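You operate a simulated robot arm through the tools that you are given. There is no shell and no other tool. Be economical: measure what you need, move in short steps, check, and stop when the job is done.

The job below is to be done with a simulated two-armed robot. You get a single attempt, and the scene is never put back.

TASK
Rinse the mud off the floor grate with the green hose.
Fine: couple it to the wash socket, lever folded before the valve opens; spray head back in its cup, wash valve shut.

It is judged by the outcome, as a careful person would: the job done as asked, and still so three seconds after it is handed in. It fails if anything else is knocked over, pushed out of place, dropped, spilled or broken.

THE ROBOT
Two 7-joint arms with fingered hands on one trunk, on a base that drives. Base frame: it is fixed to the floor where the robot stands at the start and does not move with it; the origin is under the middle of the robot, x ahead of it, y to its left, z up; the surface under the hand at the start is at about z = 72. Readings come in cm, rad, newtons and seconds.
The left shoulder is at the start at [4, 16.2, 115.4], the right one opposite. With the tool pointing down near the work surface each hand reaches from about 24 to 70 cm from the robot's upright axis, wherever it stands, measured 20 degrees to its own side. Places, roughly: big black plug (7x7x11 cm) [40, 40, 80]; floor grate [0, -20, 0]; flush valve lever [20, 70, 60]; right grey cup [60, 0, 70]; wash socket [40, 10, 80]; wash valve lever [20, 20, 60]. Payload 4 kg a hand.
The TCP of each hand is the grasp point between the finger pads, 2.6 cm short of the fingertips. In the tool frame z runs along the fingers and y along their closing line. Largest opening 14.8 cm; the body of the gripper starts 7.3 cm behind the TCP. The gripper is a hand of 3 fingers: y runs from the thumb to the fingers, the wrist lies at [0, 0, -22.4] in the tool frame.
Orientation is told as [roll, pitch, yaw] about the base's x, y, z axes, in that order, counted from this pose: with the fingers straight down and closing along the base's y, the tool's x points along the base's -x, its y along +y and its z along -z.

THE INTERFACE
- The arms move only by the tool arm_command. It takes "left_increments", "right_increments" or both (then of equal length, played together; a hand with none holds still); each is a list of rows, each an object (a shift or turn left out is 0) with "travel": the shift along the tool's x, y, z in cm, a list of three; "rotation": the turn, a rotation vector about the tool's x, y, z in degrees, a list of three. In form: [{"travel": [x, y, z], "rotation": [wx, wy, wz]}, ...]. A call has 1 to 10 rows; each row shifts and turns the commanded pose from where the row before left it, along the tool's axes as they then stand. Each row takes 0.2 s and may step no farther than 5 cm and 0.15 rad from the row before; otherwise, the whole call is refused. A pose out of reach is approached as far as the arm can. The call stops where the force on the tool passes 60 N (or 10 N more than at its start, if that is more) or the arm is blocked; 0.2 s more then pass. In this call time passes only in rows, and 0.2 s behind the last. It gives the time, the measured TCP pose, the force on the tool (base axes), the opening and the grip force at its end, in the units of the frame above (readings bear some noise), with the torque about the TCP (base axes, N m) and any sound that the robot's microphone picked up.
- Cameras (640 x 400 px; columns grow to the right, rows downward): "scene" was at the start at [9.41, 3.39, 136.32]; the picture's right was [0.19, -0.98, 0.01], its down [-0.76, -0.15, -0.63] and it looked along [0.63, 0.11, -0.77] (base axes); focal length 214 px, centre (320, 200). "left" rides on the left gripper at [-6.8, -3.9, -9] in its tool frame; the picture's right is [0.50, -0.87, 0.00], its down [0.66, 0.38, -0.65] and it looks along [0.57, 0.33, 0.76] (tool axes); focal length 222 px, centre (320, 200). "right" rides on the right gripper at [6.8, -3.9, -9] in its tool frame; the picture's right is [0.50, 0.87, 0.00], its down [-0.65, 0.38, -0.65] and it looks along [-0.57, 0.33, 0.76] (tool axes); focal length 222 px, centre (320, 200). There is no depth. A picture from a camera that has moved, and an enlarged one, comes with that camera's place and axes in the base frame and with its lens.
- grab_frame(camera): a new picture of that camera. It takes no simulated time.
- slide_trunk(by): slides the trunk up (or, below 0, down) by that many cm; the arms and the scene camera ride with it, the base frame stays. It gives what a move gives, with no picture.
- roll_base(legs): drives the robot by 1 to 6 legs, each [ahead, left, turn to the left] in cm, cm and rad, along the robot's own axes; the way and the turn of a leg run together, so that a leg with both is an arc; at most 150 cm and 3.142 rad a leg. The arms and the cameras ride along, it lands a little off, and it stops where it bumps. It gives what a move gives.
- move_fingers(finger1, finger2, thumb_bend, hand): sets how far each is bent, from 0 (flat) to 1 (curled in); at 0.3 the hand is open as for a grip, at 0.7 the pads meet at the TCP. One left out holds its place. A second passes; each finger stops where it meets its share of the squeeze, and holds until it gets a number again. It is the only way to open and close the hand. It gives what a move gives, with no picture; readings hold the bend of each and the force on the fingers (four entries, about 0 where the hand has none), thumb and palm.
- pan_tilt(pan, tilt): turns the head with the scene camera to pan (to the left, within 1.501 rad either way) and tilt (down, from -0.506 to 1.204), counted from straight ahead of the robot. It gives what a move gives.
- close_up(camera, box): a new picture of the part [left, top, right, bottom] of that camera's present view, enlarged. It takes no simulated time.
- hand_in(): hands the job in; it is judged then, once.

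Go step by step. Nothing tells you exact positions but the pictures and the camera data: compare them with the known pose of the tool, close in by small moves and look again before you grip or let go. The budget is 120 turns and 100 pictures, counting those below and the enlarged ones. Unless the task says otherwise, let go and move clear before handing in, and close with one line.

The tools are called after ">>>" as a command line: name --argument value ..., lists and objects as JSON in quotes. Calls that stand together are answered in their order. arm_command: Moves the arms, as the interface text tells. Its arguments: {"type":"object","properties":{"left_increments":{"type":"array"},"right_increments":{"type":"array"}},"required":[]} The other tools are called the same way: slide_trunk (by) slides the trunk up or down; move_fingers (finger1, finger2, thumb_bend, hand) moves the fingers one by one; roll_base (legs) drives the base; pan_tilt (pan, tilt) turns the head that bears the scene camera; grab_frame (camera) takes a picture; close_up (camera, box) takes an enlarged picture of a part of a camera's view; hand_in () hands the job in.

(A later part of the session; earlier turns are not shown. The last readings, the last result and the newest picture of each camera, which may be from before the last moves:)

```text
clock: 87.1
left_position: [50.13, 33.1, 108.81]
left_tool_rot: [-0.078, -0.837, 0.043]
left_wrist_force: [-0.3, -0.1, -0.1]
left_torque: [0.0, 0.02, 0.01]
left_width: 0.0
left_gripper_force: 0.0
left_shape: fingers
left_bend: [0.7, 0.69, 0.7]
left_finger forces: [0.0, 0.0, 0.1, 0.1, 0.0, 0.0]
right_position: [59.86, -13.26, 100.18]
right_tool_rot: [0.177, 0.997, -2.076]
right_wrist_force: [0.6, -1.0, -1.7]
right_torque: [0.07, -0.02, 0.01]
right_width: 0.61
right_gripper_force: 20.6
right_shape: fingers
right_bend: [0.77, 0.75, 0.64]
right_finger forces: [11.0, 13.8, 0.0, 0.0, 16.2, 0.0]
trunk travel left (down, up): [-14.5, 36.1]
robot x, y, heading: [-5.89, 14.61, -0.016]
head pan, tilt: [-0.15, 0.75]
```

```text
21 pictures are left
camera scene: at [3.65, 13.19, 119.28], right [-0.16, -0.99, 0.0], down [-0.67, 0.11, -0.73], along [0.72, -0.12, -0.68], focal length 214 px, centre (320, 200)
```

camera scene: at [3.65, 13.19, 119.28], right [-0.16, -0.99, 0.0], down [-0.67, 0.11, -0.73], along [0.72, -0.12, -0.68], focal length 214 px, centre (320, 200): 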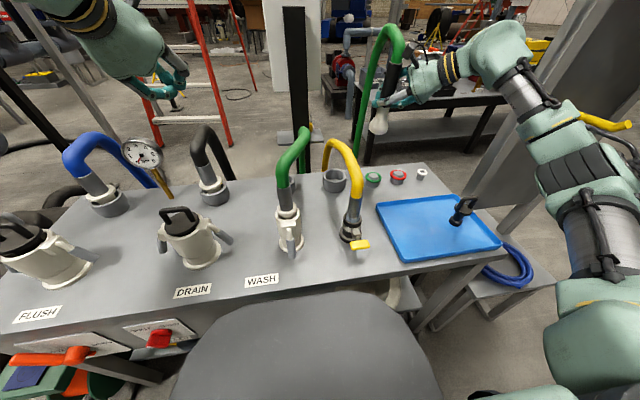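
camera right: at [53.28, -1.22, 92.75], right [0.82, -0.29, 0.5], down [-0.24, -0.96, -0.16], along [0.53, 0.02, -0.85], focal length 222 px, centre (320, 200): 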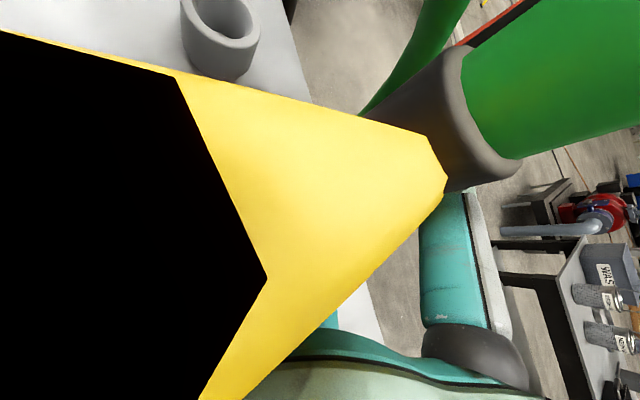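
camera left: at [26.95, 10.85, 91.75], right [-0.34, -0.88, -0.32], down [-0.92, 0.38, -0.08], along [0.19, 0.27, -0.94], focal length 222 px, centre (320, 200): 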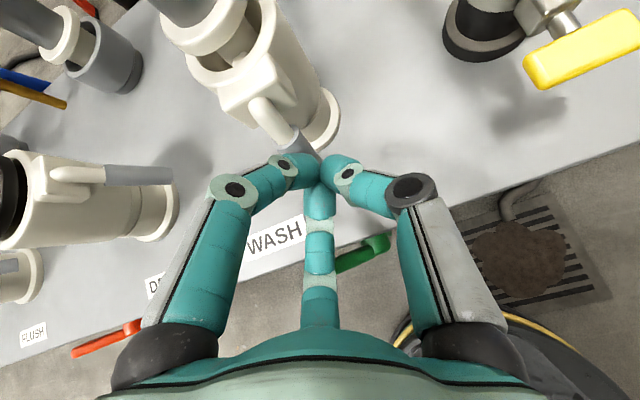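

The spray head is free and its hose follows. Now I'll drive back about 34 cm so the right hand reaches the grate and the left reaches the wash valve.

>>> roll_base --legs '[[-34, 0, 0]]'

>>> pan_tilt --pan -0.2 --tilt 0.85

>>> grab_frame --camera "scene"

```text
clock: 89.3
left_position: [16.8, 33.11, 108.74]
left_tool_rot: [-0.079, -0.836, 0.036]
left_wrist_force: [-0.8, 0.0, 0.4]
left_torque: [-0.04, -0.01, 0.03]
left_width: 0.01
left_gripper_force: 0.2
left_shape: fingers
left_bend: [0.7, 0.69, 0.7]
left_finger forces: [0.0, 0.1, 0.1, 0.0, 0.1, 0.0]
right_position: [26.03, -13.04, 100.02]
right_tool_rot: [0.173, 0.998, -2.084]
right_wrist_force: [0.0, -0.1, -1.5]
right_torque: [-0.03, 0.01, -0.03]
right_width: 0.63
right_gripper_force: 20.4
right_shape: fingers
right_bend: [0.77, 0.75, 0.64]
right_finger forces: [11.0, 13.7, 0.0, 0.1, 16.2, 0.0]
trunk travel left (down, up): [-14.5, 36.1]
robot x, y, heading: [-40.42, 15.36, -0.017]
head pan, tilt: [-0.15, 0.75]
```

```text
clock: 90.0
left_position: [16.7, 33.14, 108.65]
left_tool_rot: [-0.078, -0.837, 0.036]
left_wrist_force: [-0.1, -0.3, -0.4]
left_torque: [-0.03, 0.01, 0.01]
left_width: 0.0
left_gripper_force: 0.0
left_shape: fingers
left_bend: [0.7, 0.69, 0.7]
left_finger forces: [0.1, 0.1, 0.0, 0.1, 0.0, 0.0]
right_position: [26.0, -13.11, 100.09]
right_tool_rot: [0.174, 0.996, -2.086]
right_wrist_force: [-0.1, -0.3, -2.3]
right_torque: [0.02, 0.01, 0.0]
right_width: 0.62
right_gripper_force: 20.2
right_shape: fingers
right_bend: [0.77, 0.75, 0.64]
right_finger forces: [11.0, 13.7, 0.0, 0.1, 16.2, 0.1]
trunk travel left (down, up): [-14.5, 36.1]
robot x, y, heading: [-40.09, 15.36, -0.024]
head pan, tilt: [-0.201, 0.85]
```

```text
20 pictures are left
camera scene: at [-30.44, 13.4, 118.46], right [-0.22, -0.98, 0.0], down [-0.73, 0.17, -0.66], along [0.64, -0.15, -0.75], focal length 214 px, centre (320, 200)
```

scene: 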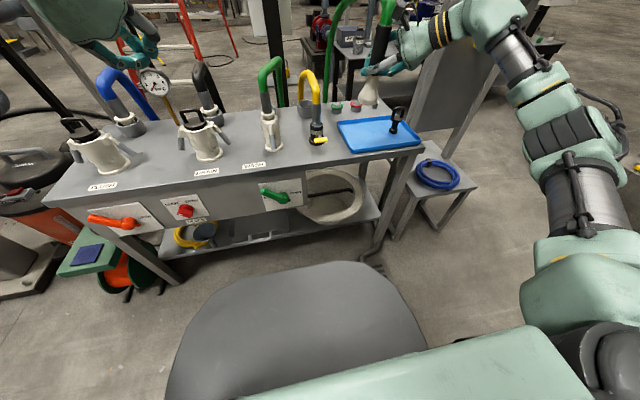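

Valve hub at about (23,14.5,60), handle end at about (23,21,65.5). Next I'll bring the spray head back over the grate and then lower.

>>> arm_command --right_increments '[{"travel": [-1.55, -2.32, -2.87]}, {"travel": [-1.55, -2.32, -2.87]}, {"travel": [-1.55, -2.32, -2.87]}, {"travel": [-1.55, -2.32, -2.87]}, {"travel": [-1.55, -2.32, -2.87]}, {"travel": [-1.55, -2.32, -2.87]}]'

>>> slide_trunk --by -12

>>> grab_frame --camera "right"

```text
clock: 91.3
left_position: [16.51, 32.98, 108.95]
left_tool_rot: [-0.078, -0.838, 0.036]
left_wrist_force: [1.1, 0.2, -0.1]
left_torque: [0.04, -0.04, 0.02]
left_width: 0.0
left_gripper_force: 0.0
left_shape: fingers
left_bend: [0.7, 0.69, 0.7]
left_finger forces: [0.0, 0.0, 0.1, 0.0, 0.0, 0.0]
right_position: [2.75, -19.86, 100.21]
right_tool_rot: [0.175, 0.997, -2.083]
right_wrist_force: [-0.5, 0.1, -3.1]
right_torque: [-0.02, -0.02, 0.01]
right_width: 0.51
right_gripper_force: 20.4
right_shape: fingers
right_bend: [0.77, 0.75, 0.65]
right_finger forces: [11.2, 13.8, 0.0, 0.0, 15.9, 0.0]
trunk travel left (down, up): [-14.5, 36.1]
robot x, y, heading: [-40.32, 15.12, -0.022]
head pan, tilt: [-0.201, 0.85]
```

```text
clock: 92.8
left_position: [16.7, 33.19, 96.65]
left_tool_rot: [-0.078, -0.836, 0.035]
left_wrist_force: [0.1, 0.6, 0.4]
left_torque: [0.01, 0.0, 0.0]
left_width: 0.01
left_gripper_force: 0.1
left_shape: fingers
left_bend: [0.7, 0.69, 0.7]
left_finger forces: [0.1, 0.0, 0.1, 0.1, 0.0, 0.0]
right_position: [2.84, -19.85, 88.11]
right_tool_rot: [0.175, 0.997, -2.084]
right_wrist_force: [0.2, 1.2, -2.6]
right_torque: [-0.01, 0.01, -0.01]
right_width: 0.49
right_gripper_force: 20.7
right_shape: fingers
right_bend: [0.77, 0.75, 0.65]
right_finger forces: [11.2, 13.8, 0.1, 0.0, 15.9, 0.0]
trunk travel left (down, up): [-2.5, 48.1]
robot x, y, heading: [-39.99, 15.1, -0.025]
head pan, tilt: [-0.201, 0.85]
```

```text
19 pictures are left
camera right: at [-3.26, -20.09, 98.28], right [0.81, -0.29, 0.5], down [-0.24, -0.96, -0.17], along [0.53, 0.01, -0.85], focal length 222 px, centre (320, 200)
```

right: 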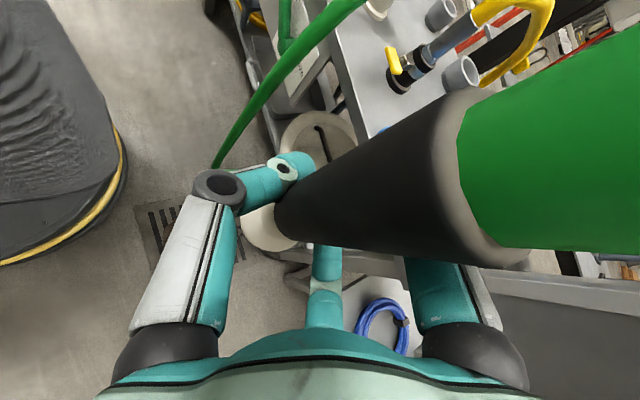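

The head hangs vertical over the grate area. Lowering it to about 60 cm and centring on the mud at (1,-21), while the left hand goes toward the valve.

>>> arm_command --right_increments '[{"travel": [-3.36, -0.4, 2.14]}, {"travel": [-3.36, -0.4, 2.14]}, {"travel": [-3.36, -0.4, 2.14]}, {"travel": [-3.36, -0.4, 2.14]}, {"travel": [-3.36, -0.4, 2.14]}, {"travel": [-3.36, -0.4, 2.14]}, {"travel": [-0.87, -0.58, -1.47]}]'

>>> grab_frame --camera "right"

>>> grab_frame --camera "left"

```text
clock: 94.5
left_position: [16.73, 33.16, 96.78]
left_tool_rot: [-0.079, -0.836, 0.036]
left_wrist_force: [-0.8, 0.0, 1.2]
left_torque: [0.0, 0.01, 0.03]
left_width: 0.0
left_gripper_force: 0.1
left_shape: fingers
left_bend: [0.7, 0.69, 0.7]
left_finger forces: [0.0, 0.0, 0.0, 0.1, 0.0, 0.0]
right_position: [1.28, -20.77, 64.05]
right_tool_rot: [0.176, 0.996, -2.084]
right_wrist_force: [0.0, -0.1, -3.1]
right_torque: [0.01, -0.04, 0.02]
right_width: 0.42
right_gripper_force: 20.8
right_shape: fingers
right_bend: [0.77, 0.75, 0.65]
right_finger forces: [11.3, 13.9, 0.1, 0.0, 15.8, 0.0]
trunk travel left (down, up): [-2.5, 48.1]
robot x, y, heading: [-39.85, 15.26, -0.02]
head pan, tilt: [-0.201, 0.85]
```

```text
18 pictures are left
camera right: at [-4.9, -20.9, 74.17], right [0.81, -0.29, 0.5], down [-0.24, -0.96, -0.17], along [0.53, 0.01, -0.85], focal length 222 px, centre (320, 200)
```

right: 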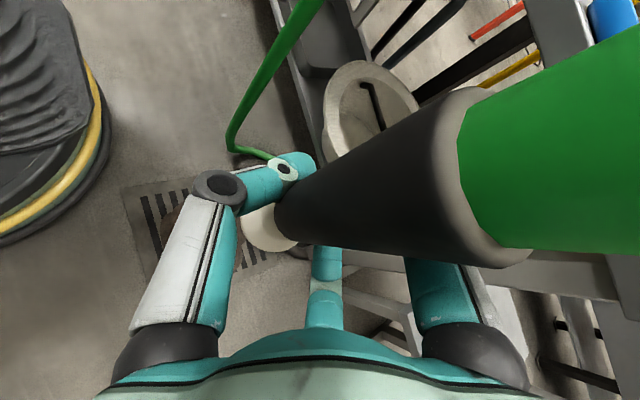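

```text
17 pictures are left
camera left: at [14.43, 29.86, 108.01], right [-0.36, -0.88, -0.33], down [-0.92, 0.4, -0.07], along [0.19, 0.27, -0.94], focal length 222 px, centre (320, 200)
```

left: 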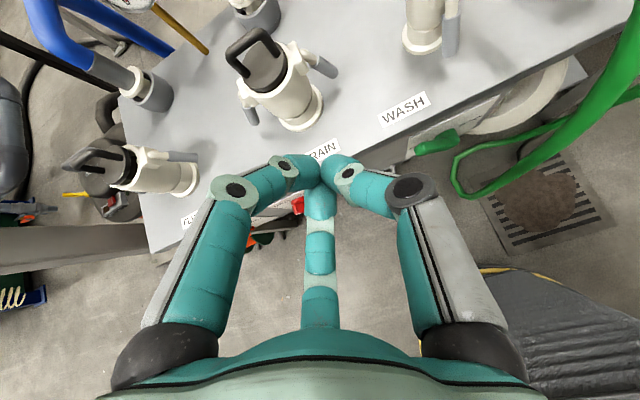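

Spray head is above the mud, about 56 cm over the floor. Now the left fist goes below-left of the green wash handle.

>>> arm_command --left_increments '[{"travel": [3.07, -1.05, 3.04]}, {"travel": [3.07, -1.05, 3.04]}, {"travel": [3.07, -1.05, 3.04]}, {"travel": [3.07, -1.05, 3.04]}, {"travel": [3.07, -1.05, 3.04]}, {"travel": [3.07, -1.05, 3.04]}, {"travel": [3.07, -1.05, 3.04]}, {"travel": [3.07, -1.05, 3.04]}]'

>>> grab_frame --camera "left"

```text
clock: 96.2
left_position: [18.19, 22.79, 62.8]
left_tool_rot: [-0.074, -0.836, 0.031]
left_wrist_force: [-0.1, 0.6, 0.0]
left_torque: [0.01, 0.0, -0.02]
left_width: 0.02
left_gripper_force: 0.0
left_shape: fingers
left_bend: [0.7, 0.69, 0.7]
left_finger forces: [0.1, 0.0, 0.0, 0.1, 0.0, 0.0]
right_position: [1.37, -20.78, 63.96]
right_tool_rot: [0.174, 0.999, -2.086]
right_wrist_force: [1.2, -0.2, -2.1]
right_torque: [-0.01, -0.03, 0.0]
right_width: 0.42
right_gripper_force: 19.4
right_shape: fingers
right_bend: [0.77, 0.75, 0.65]
right_finger forces: [11.2, 13.9, 0.1, 0.0, 15.8, 0.0]
trunk travel left (down, up): [-2.5, 48.1]
robot x, y, heading: [-39.64, 14.93, -0.024]
head pan, tilt: [-0.201, 0.85]
```

```text
16 pictures are left
camera left: at [15.94, 19.58, 74.08], right [-0.36, -0.88, -0.33], down [-0.91, 0.4, -0.07], along [0.19, 0.27, -0.94], focal length 222 px, centre (320, 200)
```

left: 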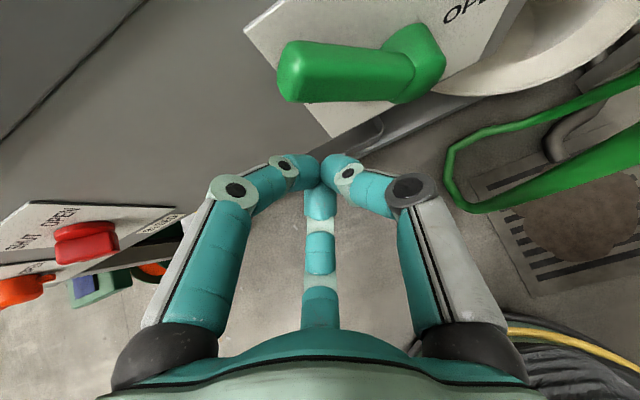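

Sliding the fist in under the handle, then starting the turn toward OPEN.

>>> arm_command --left_increments '[{"travel": [-1.35, -0.08, 1.96]}, {"travel": [-1.35, -0.08, 1.96]}, {"travel": [-1.16, -1.085, -1.02]}, {"travel": [-1.67, -1.52, -1.47]}]'

>>> grab_frame --camera "left"

```text
clock: 97.2
left_position: [22.88, 20.07, 66.05]
left_tool_rot: [-0.08, -0.837, 0.035]
left_wrist_force: [-0.6, 1.2, -0.3]
left_torque: [0.0, -0.03, 0.01]
left_width: 0.0
left_gripper_force: 0.9
left_shape: fingers
left_bend: [0.7, 0.69, 0.7]
left_finger forces: [0.0, 0.0, 0.1, 0.0, 1.2, 0.0]
right_position: [1.38, -20.75, 64.02]
right_tool_rot: [0.174, 0.997, -2.084]
right_wrist_force: [-0.2, 0.1, -2.8]
right_torque: [0.03, -0.01, -0.03]
right_width: 0.46
right_gripper_force: 20.7
right_shape: fingers
right_bend: [0.77, 0.75, 0.65]
right_finger forces: [11.2, 13.9, 0.1, 0.1, 15.8, 0.0]
trunk travel left (down, up): [-2.5, 48.1]
robot x, y, heading: [-39.82, 15.21, -0.018]
head pan, tilt: [-0.201, 0.85]
```

```text
15 pictures are left
camera left: at [20.71, 16.92, 77.32], right [-0.35, -0.88, -0.33], down [-0.92, 0.4, -0.07], along [0.19, 0.27, -0.94], focal length 222 px, centre (320, 200)
```

left: 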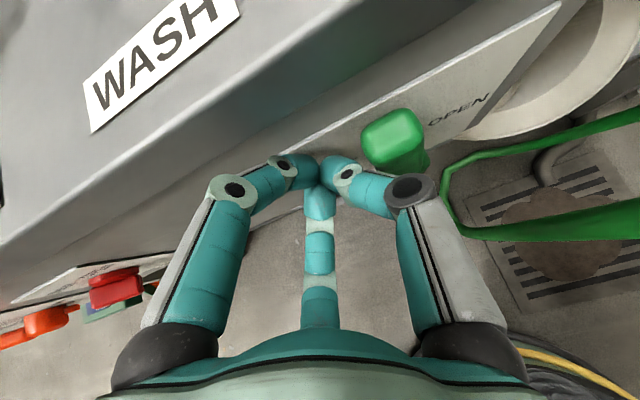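

The handle is now near upright and turning the right way. I'll continue over the top to OPEN.

>>> arm_command --left_increments '[{"travel": [-1.065, -2.08, -0.9]}, {"travel": [-0.536, -2.44, -0.41]}, {"travel": [0.137, -2.6, 0.2]}, {"travel": [0.8, -2.35, 0.795]}]'

>>> grab_frame --camera "left"

```text
clock: 98.2
left_position: [22.93, 10.9, 67.42]
left_tool_rot: [-0.079, -0.837, 0.039]
left_wrist_force: [1.2, 3.6, 3.1]
left_torque: [0.03, -0.03, 0.03]
left_width: 0.0
left_gripper_force: 4.5
left_shape: fingers
left_bend: [0.69, 0.69, 0.71]
left_finger forces: [0.1, 0.0, 0.0, 0.1, 8.1, 0.0]
right_position: [1.35, -20.71, 64.13]
right_tool_rot: [0.176, 0.997, -2.083]
right_wrist_force: [0.3, -0.3, -2.9]
right_torque: [0.03, -0.02, -0.03]
right_width: 0.45
right_gripper_force: 20.7
right_shape: fingers
right_bend: [0.77, 0.75, 0.65]
right_finger forces: [11.2, 13.8, 0.0, 0.1, 15.8, 0.0]
trunk travel left (down, up): [-2.5, 48.1]
robot x, y, heading: [-40.11, 15.18, -0.024]
head pan, tilt: [-0.201, 0.85]
```

```text
14 pictures are left
camera left: at [20.73, 7.62, 78.64], right [-0.35, -0.88, -0.33], down [-0.92, 0.39, -0.07], along [0.19, 0.27, -0.94], focal length 222 px, centre (320, 200)
```

left: 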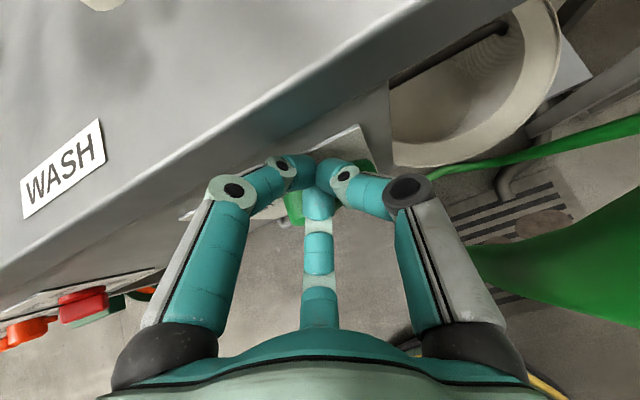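

Still turning. I'll press it on to the end.

>>> arm_command --left_increments '[{"travel": [0.62, -0.96, 0.59]}, {"travel": [1.14, -0.92, 1.06]}, {"travel": [1.14, -0.6, 1.06]}]'

>>> grab_frame --camera "left"

>>> grab_frame --camera "right"

```text
clock: 98.9
left_position: [23.58, 9.5, 66.81]
left_tool_rot: [-0.095, -0.873, 0.066]
left_wrist_force: [-11.4, 15.8, 22.8]
left_torque: [0.23, -0.02, 0.11]
left_width: 0.02
left_gripper_force: 29.3
left_shape: fingers
left_bend: [0.69, 0.68, 0.79]
left_finger forces: [14.6, 11.4, 0.1, 0.1, 31.5, 0.0]
right_position: [1.33, -20.55, 64.07]
right_tool_rot: [0.178, 0.997, -2.076]
right_wrist_force: [0.4, -0.2, -2.4]
right_torque: [-0.03, -0.03, -0.02]
right_width: 0.43
right_gripper_force: 20.5
right_shape: fingers
right_bend: [0.77, 0.75, 0.65]
right_finger forces: [11.2, 13.8, 0.0, 0.0, 15.8, 0.1]
trunk travel left (down, up): [-2.5, 48.1]
robot x, y, heading: [-40.38, 15.03, -0.015]
head pan, tilt: [-0.201, 0.85]
stopped in row 3 (left hand): the force on the tool passed its limit at 66 N (the readings are from after the stop); the commanded pose is now the measured one
```

```text
13 pictures are left
camera left: at [21.13, 6.28, 78.07], right [-0.33, -0.89, -0.33], down [-0.92, 0.38, -0.11], along [0.22, 0.27, -0.94], focal length 222 px, centre (320, 200)
```

left: 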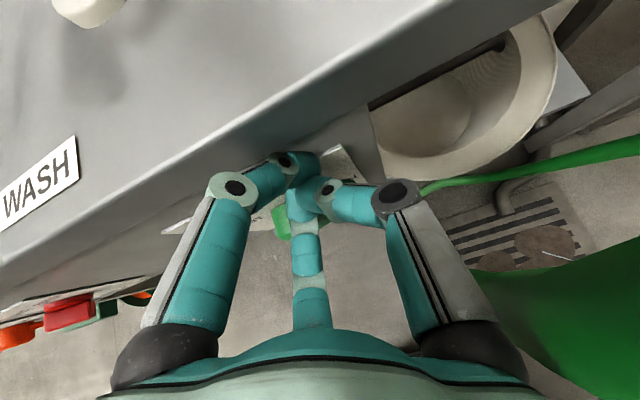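

```text
12 pictures are left
camera right: at [-4.96, -20.64, 74.29], right [0.81, -0.29, 0.5], down [-0.24, -0.96, -0.16], along [0.53, 0.01, -0.85], focal length 222 px, centre (320, 200)
```

right: 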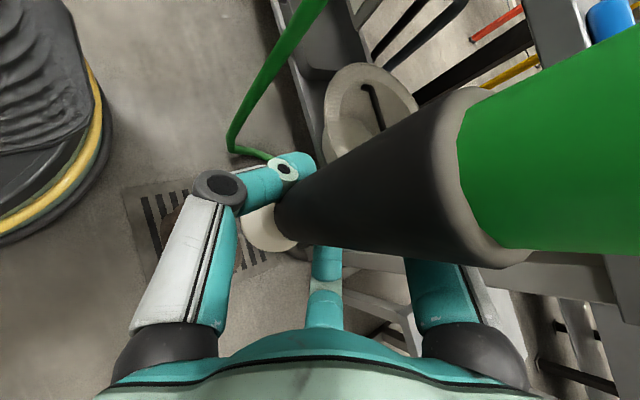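

Water is running onto the mud and the valve is at its stop. I'll draw the left fist clear and sweep the jet around the grate.

>>> arm_command --left_increments '[{"travel": [0, 0, -1.5]}, {"travel": [-1, 0, -3]}, {"travel": [0, 0, -3]}, {}, {}, {}, {}, {}, {}, {}]' --right_increments '[{}, {"travel": [0.78, 2.37, 1.66]}, {"travel": [1.43, -1.8, 1.91]}, {"travel": [-0.78, -2.37, -1.66]}, {"travel": [-0.78, -2.37, -1.66]}, {"travel": [-1.43, 1.8, -1.91]}, {"travel": [-1.43, 1.8, -1.91]}, {"travel": [0.78, 2.37, 1.66]}, {"travel": [0.78, 2.37, 1.66]}, {"travel": [1.43, -1.8, 1.91]}]'

>>> grab_frame --camera "left"

```text
clock: 101.1
left_position: [18.68, 9.5, 71.67]
left_tool_rot: [-0.089, -0.862, 0.056]
left_wrist_force: [0.4, -0.3, -0.3]
left_torque: [0.0, 0.03, 0.0]
left_width: 0.0
left_gripper_force: 0.0
left_shape: fingers
left_bend: [0.69, 0.69, 0.7]
left_finger forces: [0.1, 0.1, 0.0, 0.0, 0.0, 0.1]
right_position: [4.5, -20.73, 63.77]
right_tool_rot: [0.174, 0.997, -2.082]
right_wrist_force: [-0.9, -0.3, -3.6]
right_torque: [0.01, 0.0, 0.03]
right_width: 0.32
right_gripper_force: 20.2
right_shape: fingers
right_bend: [0.77, 0.76, 0.65]
right_finger forces: [11.3, 13.6, 0.1, 0.0, 15.7, 0.1]
trunk travel left (down, up): [-2.5, 48.1]
robot x, y, heading: [-39.89, 14.88, -0.021]
head pan, tilt: [-0.201, 0.85]
```

```text
11 pictures are left
camera left: at [16.15, 6.31, 82.95], right [-0.34, -0.88, -0.33], down [-0.92, 0.39, -0.1], along [0.21, 0.27, -0.94], focal length 222 px, centre (320, 200)
```

left: 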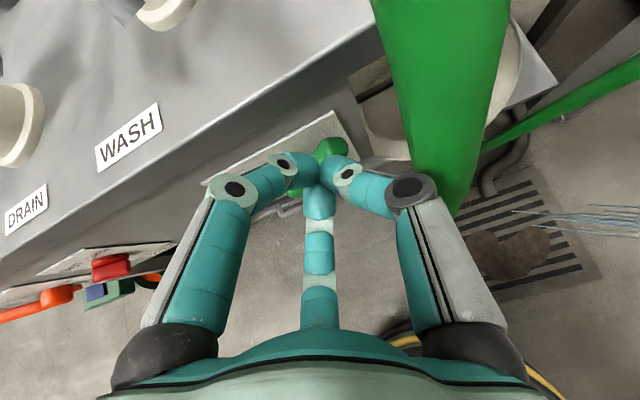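

The jet lands about (+3.5,-4) from the nozzle. The remaining mud is around (-4,-20), so I'll shift the head by (-12,+5) and sweep there.

>>> arm_command --right_increments '[{"travel": [-0.18, -3.1, -0.87]}, {"travel": [-0.18, -3.1, -0.87]}, {"travel": [-0.18, -3.1, -0.87]}, {"travel": [-0.18, -3.1, -0.87]}, {"travel": [1.43, -1.8, 1.91]}, {"travel": [0.78, 2.37, 1.66]}, {"travel": [-1.43, 1.8, -1.91]}, {"travel": [-1.43, 1.8, -1.91]}, {"travel": [-0.78, -2.37, -1.66]}, {"travel": [-0.78, -2.37, -1.66]}]'

>>> grab_frame --camera "left"

```text
clock: 103.3
left_position: [18.57, 9.41, 71.71]
left_tool_rot: [-0.09, -0.865, 0.056]
left_wrist_force: [-0.6, 0.0, 0.5]
left_torque: [0.0, 0.0, 0.04]
left_width: 0.0
left_gripper_force: 0.0
left_shape: fingers
left_bend: [0.69, 0.69, 0.7]
left_finger forces: [0.1, 0.0, 0.1, 0.0, 0.1, 0.0]
right_position: [-10.58, -18.48, 64.14]
right_tool_rot: [0.174, 0.996, -2.083]
right_wrist_force: [-1.4, 0.8, -2.0]
right_torque: [0.03, -0.03, 0.02]
right_width: 0.0
right_gripper_force: 18.8
right_shape: fingers
right_bend: [0.77, 0.76, 0.73]
right_finger forces: [11.4, 12.1, 0.1, 0.0, 14.3, 0.0]
trunk travel left (down, up): [-2.5, 48.1]
robot x, y, heading: [-40.01, 14.95, -0.018]
head pan, tilt: [-0.201, 0.85]
```

```text
10 pictures are left
camera left: at [16.1, 6.31, 82.99], right [-0.34, -0.88, -0.33], down [-0.92, 0.39, -0.1], along [0.21, 0.27, -0.94], focal length 222 px, centre (320, 200)
```

left: 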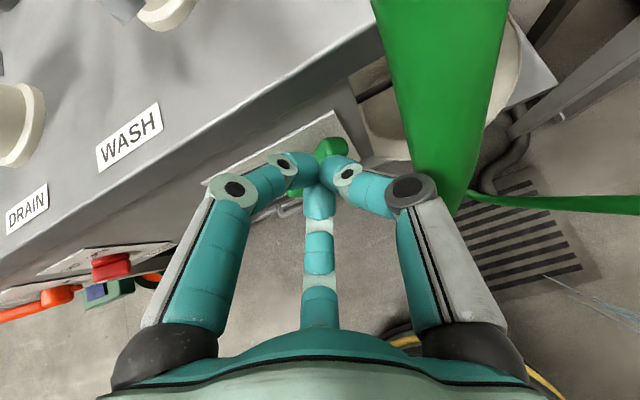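

The visible grate is clean. I'll check the grip and the rest of the grate with the right camera.

>>> grab_frame --camera "right"

```text
9 pictures are left
camera right: at [-16.85, -18.7, 74.31], right [0.81, -0.29, 0.5], down [-0.24, -0.96, -0.17], along [0.53, 0.01, -0.85], focal length 222 px, centre (320, 200)
```

right: 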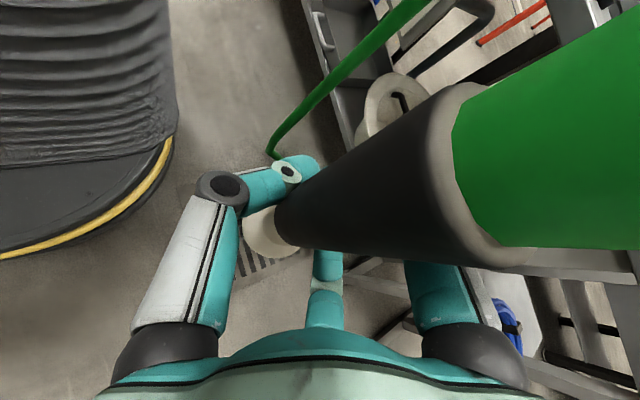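

The grip holds. I'll sweep the jet over the left-hand part of the grate too, while the left fist moves below-right of the handle for closing.

>>> arm_command --left_increments '[{"travel": [2.8, -0.87, 2.32]}, {"travel": [2.8, -0.87, 2.32]}, {"travel": [2.8, -0.87, 2.32]}, {}, {}, {}, {}, {}]' --right_increments '[{"travel": [1.71, -0.27, 2.64]}, {"travel": [1.71, -0.27, 2.64]}, {"travel": [1.71, -0.27, 2.64]}, {"travel": [-0.65, -1.98, -1.39]}, {"travel": [-0.65, -1.98, -1.39]}, {"travel": [0.65, 1.98, 1.39]}, {"travel": [0.65, 1.98, 1.39]}, {"travel": [0.65, 1.98, 1.39]}]'

>>> grab_frame --camera "left"

```text
clock: 105.1
left_position: [18.45, 6.14, 60.73]
left_tool_rot: [-0.089, -0.865, 0.055]
left_wrist_force: [-0.3, 0.5, 0.1]
left_torque: [0.01, 0.0, -0.01]
left_width: 0.0
left_gripper_force: 0.0
left_shape: fingers
left_bend: [0.69, 0.69, 0.7]
left_finger forces: [0.0, 0.0, 0.1, 0.0, 0.0, 0.1]
right_position: [-1.51, -12.4, 62.94]
right_tool_rot: [0.172, 0.998, -2.086]
right_wrist_force: [0.3, -0.5, -2.7]
right_torque: [-0.02, -0.04, 0.02]
right_width: 0.02
right_gripper_force: 5.9
right_shape: fingers
right_bend: [0.77, 0.76, 0.73]
right_finger forces: [2.4, 3.2, 0.0, 0.1, 6.0, 0.0]
right hand out of reach, approached as far as the arm can: row 4, 5
trunk travel left (down, up): [-2.5, 48.1]
robot x, y, heading: [-40.09, 15.26, -0.025]
head pan, tilt: [-0.201, 0.85]
```

```text
8 pictures are left
camera left: at [16.04, 2.88, 71.94], right [-0.34, -0.88, -0.33], down [-0.92, 0.39, -0.1], along [0.21, 0.27, -0.94], focal length 222 px, centre (320, 200)
```

left: 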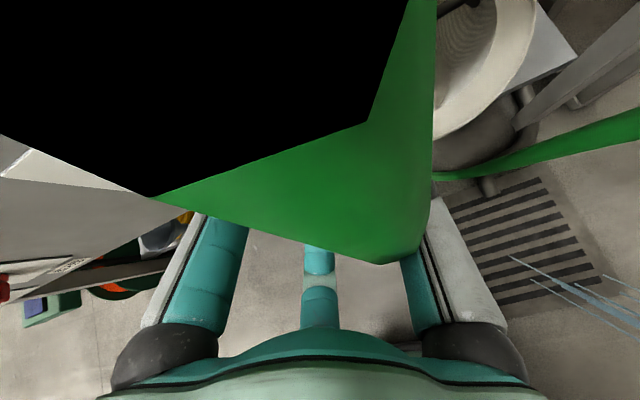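

The grate is clean. The right grip has weakened to 6 N, so I'll tighten it right away.

>>> move_fingers --hand "right" --finger1 1.0 --finger2 1.0 --thumb_bend 1.0

```text
clock: 106.1
left_position: [18.55, 6.13, 60.77]
left_tool_rot: [-0.089, -0.863, 0.055]
left_wrist_force: [0.5, 0.4, -0.4]
left_torque: [-0.03, -0.02, 0.01]
left_width: 0.0
left_gripper_force: 0.0
left_shape: fingers
left_bend: [0.69, 0.69, 0.7]
left_finger forces: [0.1, 0.0, 0.0, 0.0, 0.0, 0.0]
right_position: [-1.5, -12.54, 63.04]
right_tool_rot: [0.175, 0.996, -2.083]
right_wrist_force: [0.9, 0.1, -2.4]
right_torque: [0.03, 0.01, 0.0]
right_width: 0.0
right_gripper_force: 1.9
right_shape: fingers
right_bend: [0.8, 0.77, 0.77]
right_finger forces: [1.9, 2.5, 0.0, 0.0, 0.2, 0.0]
trunk travel left (down, up): [-2.5, 48.1]
robot x, y, heading: [-40.01, 15.04, -0.022]
head pan, tilt: [-0.201, 0.85]
```

>>> grab_frame --camera "right"

```text
7 pictures are left
camera right: at [-7.73, -12.62, 73.28], right [0.81, -0.29, 0.5], down [-0.24, -0.96, -0.17], along [0.53, 0.01, -0.85], focal length 222 px, centre (320, 200)
```

right: 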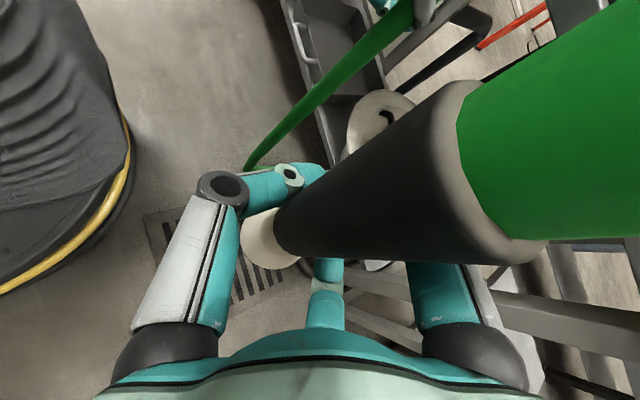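

>>> move_fingers --hand "right" --finger1 1.0 --finger2 1.0 --thumb_bend 1.0

```text
clock: 107.1
left_position: [18.42, 6.19, 60.78]
left_tool_rot: [-0.09, -0.862, 0.056]
left_wrist_force: [0.3, -0.4, 0.0]
left_torque: [-0.02, -0.01, 0.03]
left_width: 0.0
left_gripper_force: 0.0
left_shape: fingers
left_bend: [0.69, 0.69, 0.7]
left_finger forces: [0.0, 0.0, 0.1, 0.0, 0.0, 0.0]
right_position: [-1.5, -12.46, 63.05]
right_tool_rot: [0.174, 0.996, -2.082]
right_wrist_force: [-0.3, 0.4, -2.5]
right_torque: [0.03, -0.01, -0.02]
right_width: 0.0
right_gripper_force: 3.7
right_shape: fingers
right_bend: [0.85, 0.79, 0.83]
right_finger forces: [2.5, 4.6, 0.0, 0.0, 0.1, 0.1]
trunk travel left (down, up): [-2.5, 48.1]
robot x, y, heading: [-40.07, 15.02, -0.019]
head pan, tilt: [-0.201, 0.85]
```

>>> move_fingers --hand "right" --thumb_bend 1.0 --finger1 0.9 --finger2 0.9

>>> grab_frame --camera "right"

```text
clock: 108.1
left_position: [18.49, 6.18, 60.79]
left_tool_rot: [-0.09, -0.863, 0.055]
left_wrist_force: [0.4, 0.0, -0.1]
left_torque: [0.01, -0.01, 0.0]
left_width: 0.02
left_gripper_force: 0.1
left_shape: fingers
left_bend: [0.69, 0.69, 0.7]
left_finger forces: [0.0, 0.1, 0.1, 0.0, 0.1, 0.0]
right_position: [-1.56, -12.43, 63.16]
right_tool_rot: [0.175, 0.997, -2.08]
right_wrist_force: [0.0, -0.6, -3.1]
right_torque: [0.03, -0.05, 0.0]
right_width: 0.01
right_gripper_force: 3.4
right_shape: fingers
right_bend: [0.86, 0.81, 0.83]
right_finger forces: [2.3, 4.2, 0.0, 0.0, 0.0, 0.0]
trunk travel left (down, up): [-2.5, 48.1]
robot x, y, heading: [-39.95, 15.24, -0.022]
head pan, tilt: [-0.201, 0.85]
```

```text
6 pictures are left
camera right: at [-7.73, -12.62, 73.28], right [0.81, -0.29, 0.5], down [-0.24, -0.96, -0.17], along [0.53, 0.01, -0.85], focal length 222 px, centre (320, 200)
```

right: 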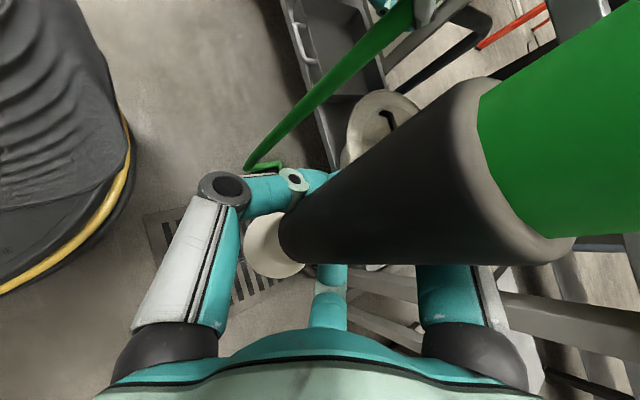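

The head is caged between curled fingers and palm, and steady. Closing the valve now: fist in from the right, back over the top to SHUT.

>>> arm_command --left_increments '[{"travel": [-1.45, 0.42, 1.66]}, {"travel": [-1.45, 0.42, 1.66]}, {"travel": [-1.53, 0.18, -1.31]}, {"travel": [-0.93, 0.33, -0.8]}, {"travel": [-1.72, 1.27, -1.5]}, {"travel": [-1.21, 1.91, -1.07]}, {"travel": [-0.69, 2.35, -0.63]}, {"travel": [-0.02, 2.6, -0.06]}, {"travel": [0.67, 2.46, 0.54]}, {"travel": [0.57, 1.05, 0.47]}]'

>>> arm_command --left_increments '[{"travel": [0.7, 0.8, 0.6]}, {"travel": [0.7, 0.6, 0.6]}]'

>>> grab_frame --camera "left"

```text
clock: 110.3
left_position: [22.79, 19.22, 67.3]
left_tool_rot: [-0.093, -0.87, 0.052]
left_wrist_force: [-5.2, -10.1, 12.0]
left_torque: [-0.12, 0.07, 0.02]
left_width: 0.31
left_gripper_force: 11.0
left_shape: fingers
left_bend: [0.7, 0.71, 0.69]
left_finger forces: [0.1, 21.8, 0.0, 0.0, 0.0, 0.0]
right_position: [-1.58, -12.49, 63.18]
right_tool_rot: [0.177, 0.998, -2.082]
right_wrist_force: [-0.6, -0.1, -2.3]
right_torque: [0.03, -0.01, -0.01]
right_width: 0.0
right_gripper_force: 2.8
right_shape: fingers
right_bend: [0.86, 0.81, 0.83]
right_finger forces: [2.3, 4.1, 0.1, 0.0, 0.1, 0.1]
trunk travel left (down, up): [-2.5, 48.1]
robot x, y, heading: [-39.82, 15.09, -0.02]
head pan, tilt: [-0.201, 0.85]
```

```text
clock: 110.9
left_position: [22.64, 20.23, 65.76]
left_tool_rot: [-0.1, -0.875, 0.05]
left_wrist_force: [-18.6, -20.5, 32.8]
left_torque: [-0.22, -0.39, -0.2]
left_width: 0.42
left_gripper_force: 26.4
left_shape: fingers
left_bend: [0.71, 0.75, 0.66]
left_finger forces: [13.3, 30.9, 0.0, 0.0, 9.4, 0.0]
right_position: [-1.81, -12.59, 63.27]
right_tool_rot: [0.182, 1.001, -2.079]
right_wrist_force: [-0.3, -0.4, -3.2]
right_torque: [0.02, 0.01, 0.07]
right_width: 0.0
right_gripper_force: 3.3
right_shape: fingers
right_bend: [0.86, 0.81, 0.83]
right_finger forces: [2.3, 4.1, 0.1, 0.0, 0.0, 0.1]
trunk travel left (down, up): [-2.5, 48.1]
robot x, y, heading: [-39.98, 14.71, -0.023]
head pan, tilt: [-0.201, 0.85]
```

```text
5 pictures are left
camera left: at [19.97, 17.07, 77.06], right [-0.34, -0.88, -0.33], down [-0.91, 0.39, -0.11], along [0.23, 0.26, -0.94], focal length 222 px, centre (320, 200)
```

left: 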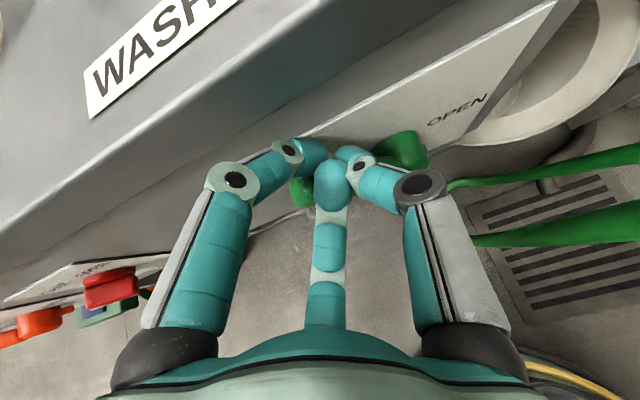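

The valve is back at its shut stop and the water has stopped. Retracting the left hand and gently raising the spray head together.

>>> arm_command --left_increments '[{"travel": [0, 0, -3]}, {"travel": [0, 0, -3]}, {"travel": [-3.07, 1.05, -3.04]}, {"travel": [-3.07, 1.05, -3.04]}, {"travel": [-3.07, 1.05, -3.04]}, {"travel": [-3.07, 1.05, -3.04]}, {"travel": [-3.07, 1.05, -3.04]}, {"travel": [-3.07, 1.05, -3.04]}, {"travel": [-3.07, 1.05, -3.04]}, {}]' --right_increments '[{"travel": [2.1, 0.25, -1.34]}, {"travel": [2.1, 0.25, -1.34]}, {"travel": [2.1, 0.25, -1.34]}, {"travel": [2.1, 0.25, -1.34]}, {"travel": [2.1, 0.25, -1.34]}, {"travel": [2.1, 0.25, -1.34]}, {"travel": [2.1, 0.25, -1.34]}, {"travel": [2.1, 0.25, -1.34]}, {"travel": [2.1, 0.25, -1.34]}, {"travel": [2.1, 0.25, -1.34]}]'

>>> slide_trunk --by 14

```text
clock: 113.1
left_position: [15.87, 30.05, 98.67]
left_tool_rot: [-0.09, -0.862, 0.056]
left_wrist_force: [0.8, 0.0, -0.6]
left_torque: [-0.01, 0.02, 0.02]
left_width: 0.06
left_gripper_force: 0.1
left_shape: fingers
left_bend: [0.69, 0.7, 0.7]
left_finger forces: [0.1, 0.0, 0.0, 0.1, 0.0, 0.0]
right_position: [-1.27, -12.46, 88.28]
right_tool_rot: [0.172, 0.997, -2.083]
right_wrist_force: [0.2, -0.5, -2.1]
right_torque: [0.03, -0.06, 0.01]
right_width: 0.0
right_gripper_force: 2.7
right_shape: fingers
right_bend: [0.86, 0.82, 0.83]
right_finger forces: [1.9, 3.4, 0.0, 0.0, 0.0, 0.0]
trunk travel left (down, up): [-2.5, 48.1]
robot x, y, heading: [-40.34, 15.05, -0.022]
head pan, tilt: [-0.201, 0.85]
```

```text
clock: 114.8
left_position: [15.99, 30.18, 112.57]
left_tool_rot: [-0.088, -0.863, 0.053]
left_wrist_force: [-0.7, 0.9, -0.4]
left_torque: [0.03, -0.02, -0.05]
left_width: 0.04
left_gripper_force: 0.0
left_shape: fingers
left_bend: [0.69, 0.7, 0.7]
left_finger forces: [0.0, 0.0, 0.0, 0.0, 0.1, 0.0]
right_position: [-1.18, -12.57, 102.28]
right_tool_rot: [0.174, 0.997, -2.084]
right_wrist_force: [0.5, 0.6, -2.7]
right_torque: [0.02, 0.0, -0.01]
right_width: 0.02
right_gripper_force: 2.6
right_shape: fingers
right_bend: [0.86, 0.82, 0.83]
right_finger forces: [1.9, 3.3, 0.0, 0.1, 0.0, 0.0]
trunk travel left (down, up): [-16.5, 34.1]
robot x, y, heading: [-40.23, 14.82, -0.024]
head pan, tilt: [-0.201, 0.85]
```

>>> arm_command --right_increments '[{"travel": [0.76, 2.42, 1.64]}, {"travel": [0.76, 2.42, 1.64]}, {"travel": [0.76, 2.42, 1.64]}, {"travel": [0.76, 2.42, 1.64]}, {"travel": [0.76, 2.42, 1.64]}, {"travel": [0.76, 2.42, 1.64]}, {"travel": [0.76, 2.42, 1.64]}, {"travel": [0.76, 2.42, 1.64]}, {"travel": [0.76, 2.42, 1.64]}]'

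>>> roll_base --legs '[[17, 0, 0], [17, 0, 0]]'

>>> grab_frame --camera "right"

```text
clock: 116.8
left_position: [16.14, 30.09, 112.57]
left_tool_rot: [-0.089, -0.862, 0.055]
left_wrist_force: [-0.3, -0.3, -0.3]
left_torque: [0.01, 0.01, 0.01]
left_width: 0.08
left_gripper_force: 0.1
left_shape: fingers
left_bend: [0.69, 0.7, 0.7]
left_finger forces: [0.0, 0.0, 0.1, 0.0, 0.0, 0.1]
right_position: [26.22, -13.27, 102.02]
right_tool_rot: [0.173, 0.997, -2.083]
right_wrist_force: [-0.7, 0.3, -3.6]
right_torque: [0.01, -0.04, 0.03]
right_width: 0.01
right_gripper_force: 1.9
right_shape: fingers
right_bend: [0.86, 0.82, 0.83]
right_finger forces: [1.4, 2.5, 0.1, 0.0, 0.0, 0.1]
trunk travel left (down, up): [-16.5, 34.1]
robot x, y, heading: [-39.81, 14.88, -0.024]
head pan, tilt: [-0.201, 0.85]
```

```text
clock: 119.3
left_position: [49.52, 29.43, 112.95]
left_tool_rot: [-0.091, -0.867, 0.054]
left_wrist_force: [-0.4, -0.1, 0.6]
left_torque: [-0.02, -0.01, 0.0]
left_width: 0.08
left_gripper_force: 0.1
left_shape: fingers
left_bend: [0.69, 0.7, 0.7]
left_finger forces: [0.0, 0.1, 0.0, 0.1, 0.0, 0.0]
right_position: [59.3, -14.0, 102.4]
right_tool_rot: [0.18, 0.999, -2.079]
right_wrist_force: [-0.7, -0.1, -3.4]
right_torque: [0.01, -0.01, -0.03]
right_width: 0.0
right_gripper_force: 2.3
right_shape: fingers
right_bend: [0.86, 0.82, 0.84]
right_finger forces: [1.3, 2.2, 0.1, 0.0, 0.0, 0.0]
trunk travel left (down, up): [-16.5, 34.1]
robot x, y, heading: [-6.36, 14.32, -0.022]
head pan, tilt: [-0.201, 0.85]
```

```text
4 pictures are left
camera right: at [53.13, -14.1, 112.55], right [0.81, -0.29, 0.5], down [-0.24, -0.96, -0.17], along [0.53, 0.01, -0.85], focal length 222 px, centre (320, 200)
```

right: 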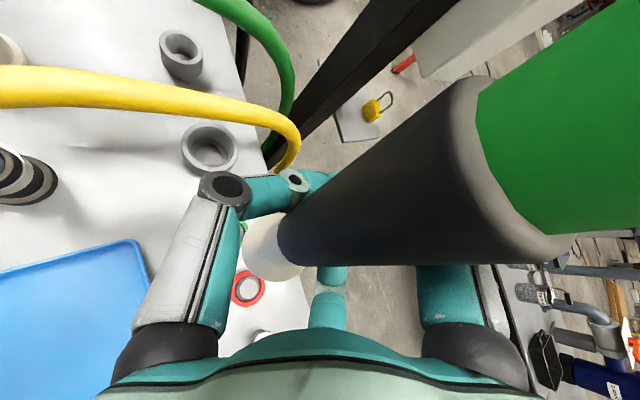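

The empty cup is at (59.5,-1.2). The head leans about 7° in the hand, so I'll partly correct that, carry it over the cup and check from the head camera.

>>> arm_command --right_increments '[{"rotation": [-0.4, 5.0, 0.3]}, {"travel": [1.44, -1.58, 1.97]}, {"travel": [1.44, -1.58, 1.97]}, {"travel": [1.44, -1.58, 1.97]}, {"travel": [1.44, -1.58, 1.97]}, {"travel": [1.44, -1.58, 1.97]}]'

>>> pan_tilt --pan -0.15 --tilt 0.65

>>> close_up --camera "scene" --box '[270, 90, 410, 230]'

```text
clock: 120.7
left_position: [49.69, 29.66, 112.63]
left_tool_rot: [-0.092, -0.864, 0.056]
left_wrist_force: [0.0, 0.5, -0.5]
left_torque: [-0.05, -0.01, -0.01]
left_width: 0.08
left_gripper_force: 0.1
left_shape: fingers
left_bend: [0.69, 0.7, 0.7]
left_finger forces: [0.0, 0.1, 0.0, 0.0, 0.0, 0.0]
right_position: [60.95, 0.76, 103.22]
right_tool_rot: [0.202, 1.08, -2.061]
right_wrist_force: [-0.8, -0.8, -2.3]
right_torque: [0.05, -0.02, -0.01]
right_width: 0.02
right_gripper_force: 1.3
right_shape: fingers
right_bend: [0.86, 0.82, 0.84]
right_finger forces: [1.1, 1.8, 0.0, 0.1, 0.1, 0.0]
trunk travel left (down, up): [-16.5, 34.1]
robot x, y, heading: [-5.8, 14.47, -0.023]
head pan, tilt: [-0.201, 0.85]
```

```text
clock: 121.4
left_position: [49.65, 29.56, 112.71]
left_tool_rot: [-0.09, -0.865, 0.053]
left_wrist_force: [-0.7, 0.1, -0.5]
left_torque: [-0.03, -0.02, -0.02]
left_width: 0.06
left_gripper_force: 0.0
left_shape: fingers
left_bend: [0.69, 0.7, 0.7]
left_finger forces: [0.0, 0.0, 0.1, 0.1, 0.0, 0.0]
right_position: [60.79, 0.61, 103.34]
right_tool_rot: [0.202, 1.083, -2.06]
right_wrist_force: [-0.2, 0.9, -4.1]
right_torque: [0.04, 0.01, -0.01]
right_width: 0.0
right_gripper_force: 0.9
right_shape: fingers
right_bend: [0.86, 0.82, 0.84]
right_finger forces: [1.0, 1.9, 0.0, 0.1, 0.0, 0.0]
trunk travel left (down, up): [-16.5, 34.1]
robot x, y, heading: [-6.21, 14.38, -0.021]
head pan, tilt: [-0.15, 0.649]
```

```text
2.86 times, centred on (340, 160) of scene
camera zoom: at [4.16, 13.26, 122.16], right [-0.17, -0.99, 0.0], down [-0.6, 0.1, -0.8], along [0.78, -0.14, -0.6], focal length 613 px, centre (263, 314)
```

zoom: 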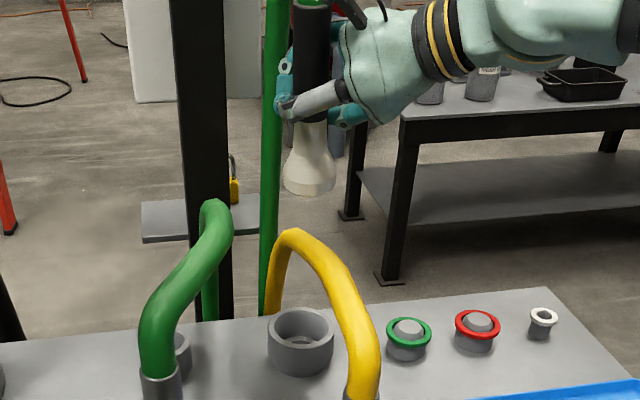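

Sideways alignment is good; depth still needs a check. Lowering 14 cm, to about 6 cm above the cup, then viewing again.

>>> arm_command --right_increments '[{"travel": [-1.77, -0.19, 0.92]}, {"travel": [-2.12, -0.22, 1.1]}, {"travel": [-2.12, -0.22, 1.1]}, {"travel": [-2.12, -0.22, 1.1]}, {"travel": [-2.12, -0.22, 1.1]}, {"travel": [-2.12, -0.22, 1.1]}]'

>>> close_up --camera "scene" --box '[290, 120, 390, 220]'

```text
clock: 122.8
left_position: [49.66, 29.54, 112.69]
left_tool_rot: [-0.091, -0.864, 0.054]
left_wrist_force: [-0.8, 0.6, -0.9]
left_torque: [0.0, -0.02, 0.01]
left_width: 0.07
left_gripper_force: 0.1
left_shape: fingers
left_bend: [0.69, 0.7, 0.7]
left_finger forces: [0.0, 0.1, 0.1, 0.0, 0.1, 0.0]
right_position: [60.0, 0.77, 90.16]
right_tool_rot: [0.206, 1.079, -2.061]
right_wrist_force: [0.1, 0.0, -3.0]
right_torque: [0.01, -0.01, 0.01]
right_width: 0.01
right_gripper_force: 1.4
right_shape: fingers
right_bend: [0.86, 0.82, 0.84]
right_finger forces: [0.9, 1.4, 0.0, 0.0, 0.1, 0.1]
right hand out of reach, approached as far as the arm can: row 6
trunk travel left (down, up): [-16.5, 34.1]
robot x, y, heading: [-6.16, 14.77, -0.019]
head pan, tilt: [-0.15, 0.649]
```

```text
4.00 times, centred on (340, 170) of scene
camera zoom: at [4.11, 13.24, 122.17], right [-0.17, -0.99, 0.0], down [-0.6, 0.1, -0.8], along [0.79, -0.14, -0.6], focal length 858 px, centre (240, 320)
```

zoom: 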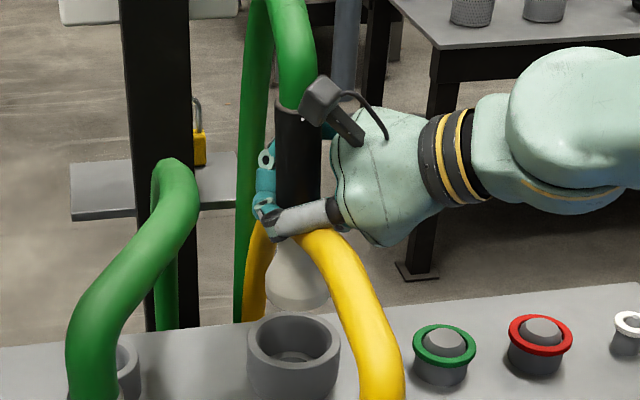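

Nearly there: the bell tip is about 6–7 cm above the cup mouth and aligned sideways. I'll use the trunk to go straight down 5 cm, nudge +x, and look.

>>> slide_trunk --by -5

>>> arm_command --right_increments '[{"travel": [0.13, 0.47, 0.35]}]'

>>> close_up --camera "scene" --box '[290, 80, 390, 180]'

```text
clock: 123.7
left_position: [49.65, 29.39, 107.58]
left_tool_rot: [-0.093, -0.864, 0.054]
left_wrist_force: [-0.3, 0.2, 0.2]
left_torque: [0.01, -0.01, 0.01]
left_width: 0.05
left_gripper_force: 0.0
left_shape: fingers
left_bend: [0.69, 0.7, 0.7]
left_finger forces: [0.0, 0.0, 0.0, 0.0, 0.0, 0.1]
right_position: [60.06, 0.76, 85.1]
right_tool_rot: [0.205, 1.079, -2.062]
right_wrist_force: [0.0, 0.6, -2.6]
right_torque: [0.04, 0.0, 0.01]
right_width: 0.0
right_gripper_force: 1.4
right_shape: fingers
right_bend: [0.86, 0.82, 0.84]
right_finger forces: [0.8, 1.5, 0.1, 0.0, 0.0, 0.0]
trunk travel left (down, up): [-11.5, 39.1]
robot x, y, heading: [-6.52, 14.54, -0.024]
head pan, tilt: [-0.15, 0.649]
```

```text
clock: 124.1
left_position: [49.73, 29.48, 107.67]
left_tool_rot: [-0.093, -0.862, 0.053]
left_wrist_force: [0.3, 0.2, 0.3]
left_torque: [-0.03, 0.0, 0.01]
left_width: 0.08
left_gripper_force: 0.0
left_shape: fingers
left_bend: [0.69, 0.7, 0.7]
left_finger forces: [0.0, 0.0, 0.0, 0.0, 0.0, 0.1]
right_position: [60.4, 0.8, 85.28]
right_tool_rot: [0.205, 1.077, -2.064]
right_wrist_force: [-0.3, -0.4, -2.6]
right_torque: [0.08, -0.02, -0.05]
right_width: 0.0
right_gripper_force: 0.7
right_shape: fingers
right_bend: [0.86, 0.82, 0.84]
right_finger forces: [0.9, 1.0, 0.0, 0.1, 0.0, 0.0]
trunk travel left (down, up): [-11.5, 39.1]
robot x, y, heading: [-6.32, 14.59, -0.023]
head pan, tilt: [-0.15, 0.649]
```

```text
4.00 times, centred on (340, 130) of scene
camera zoom: at [4.15, 13.29, 117.09], right [-0.17, -0.99, 0.0], down [-0.6, 0.1, -0.8], along [0.78, -0.14, -0.6], focal length 858 px, centre (240, 480)
```

zoom: 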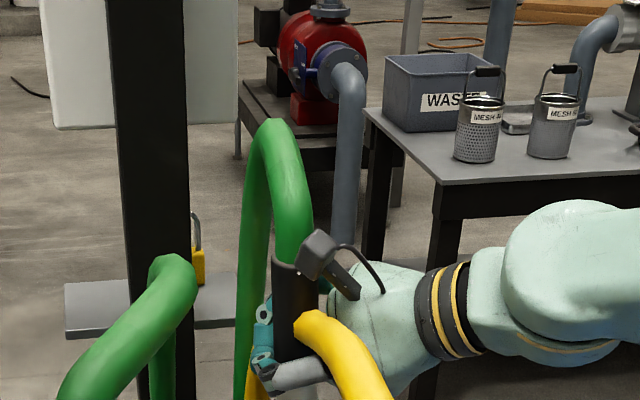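

That crop missed the cup, and one picture is left. I'll lower another 1 cm, then use it on the cup.

>>> slide_trunk --by -1.2

>>> close_up --camera "scene" --box '[293, 155, 373, 215]'

```text
clock: 124.7
left_position: [49.61, 29.59, 106.43]
left_tool_rot: [-0.094, -0.864, 0.054]
left_wrist_force: [-0.4, -0.3, -0.6]
left_torque: [0.02, -0.02, 0.02]
left_width: 0.07
left_gripper_force: 0.2
left_shape: fingers
left_bend: [0.69, 0.7, 0.7]
left_finger forces: [0.0, 0.0, 0.0, 0.0, 0.0, 0.0]
right_position: [60.44, 0.96, 84.0]
right_tool_rot: [0.208, 1.077, -2.061]
right_wrist_force: [-0.9, -0.7, 0.2]
right_torque: [-0.06, 0.0, -0.01]
right_width: 0.0
right_gripper_force: 0.4
right_shape: fingers
right_bend: [0.86, 0.82, 0.84]
right_finger forces: [0.0, 0.0, 0.1, 0.0, 0.6, 0.0]
trunk travel left (down, up): [-10.3, 40.3]
robot x, y, heading: [-6.21, 14.36, -0.022]
head pan, tilt: [-0.15, 0.649]
```

```text
6.67 times, centred on (333, 185) of scene
camera zoom: at [4.1, 13.29, 115.87], right [-0.17, -0.99, 0.0], down [-0.6, 0.1, -0.8], along [0.79, -0.14, -0.6], focal length 1430 px, centre (233, 300)
```

zoom: 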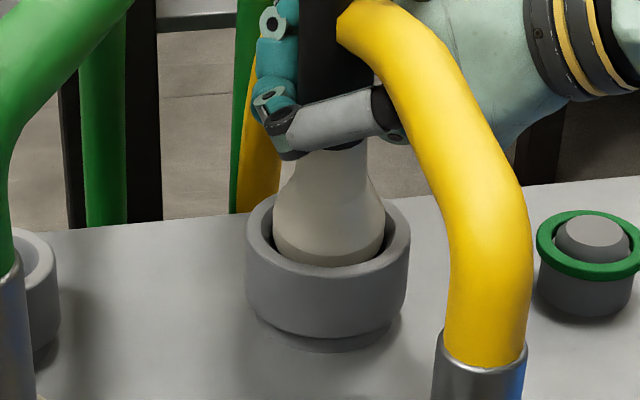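

The bell is inside the cup and the hand no longer carries its weight. I'll lower slightly more to confirm it bottoms out.

>>> slide_trunk --by -0.8

```text
clock: 125.3
left_position: [49.72, 29.57, 105.54]
left_tool_rot: [-0.093, -0.863, 0.056]
left_wrist_force: [-0.2, 0.3, 0.8]
left_torque: [-0.03, -0.02, -0.03]
left_width: 0.06
left_gripper_force: 0.1
left_shape: fingers
left_bend: [0.69, 0.7, 0.7]
left_finger forces: [0.0, 0.0, 0.0, 0.1, 0.0, 0.1]
right_position: [60.38, 0.91, 83.34]
right_tool_rot: [0.207, 1.078, -2.061]
right_wrist_force: [-1.1, 1.3, 0.8]
right_torque: [0.02, 0.0, -0.04]
right_width: 0.0
right_gripper_force: 1.2
right_shape: fingers
right_bend: [0.86, 0.82, 0.84]
right_finger forces: [0.1, 0.0, 0.0, 0.1, 1.8, 0.0]
trunk travel left (down, up): [-9.5, 41.1]
robot x, y, heading: [-6.26, 14.76, -0.017]
head pan, tilt: [-0.15, 0.649]
```

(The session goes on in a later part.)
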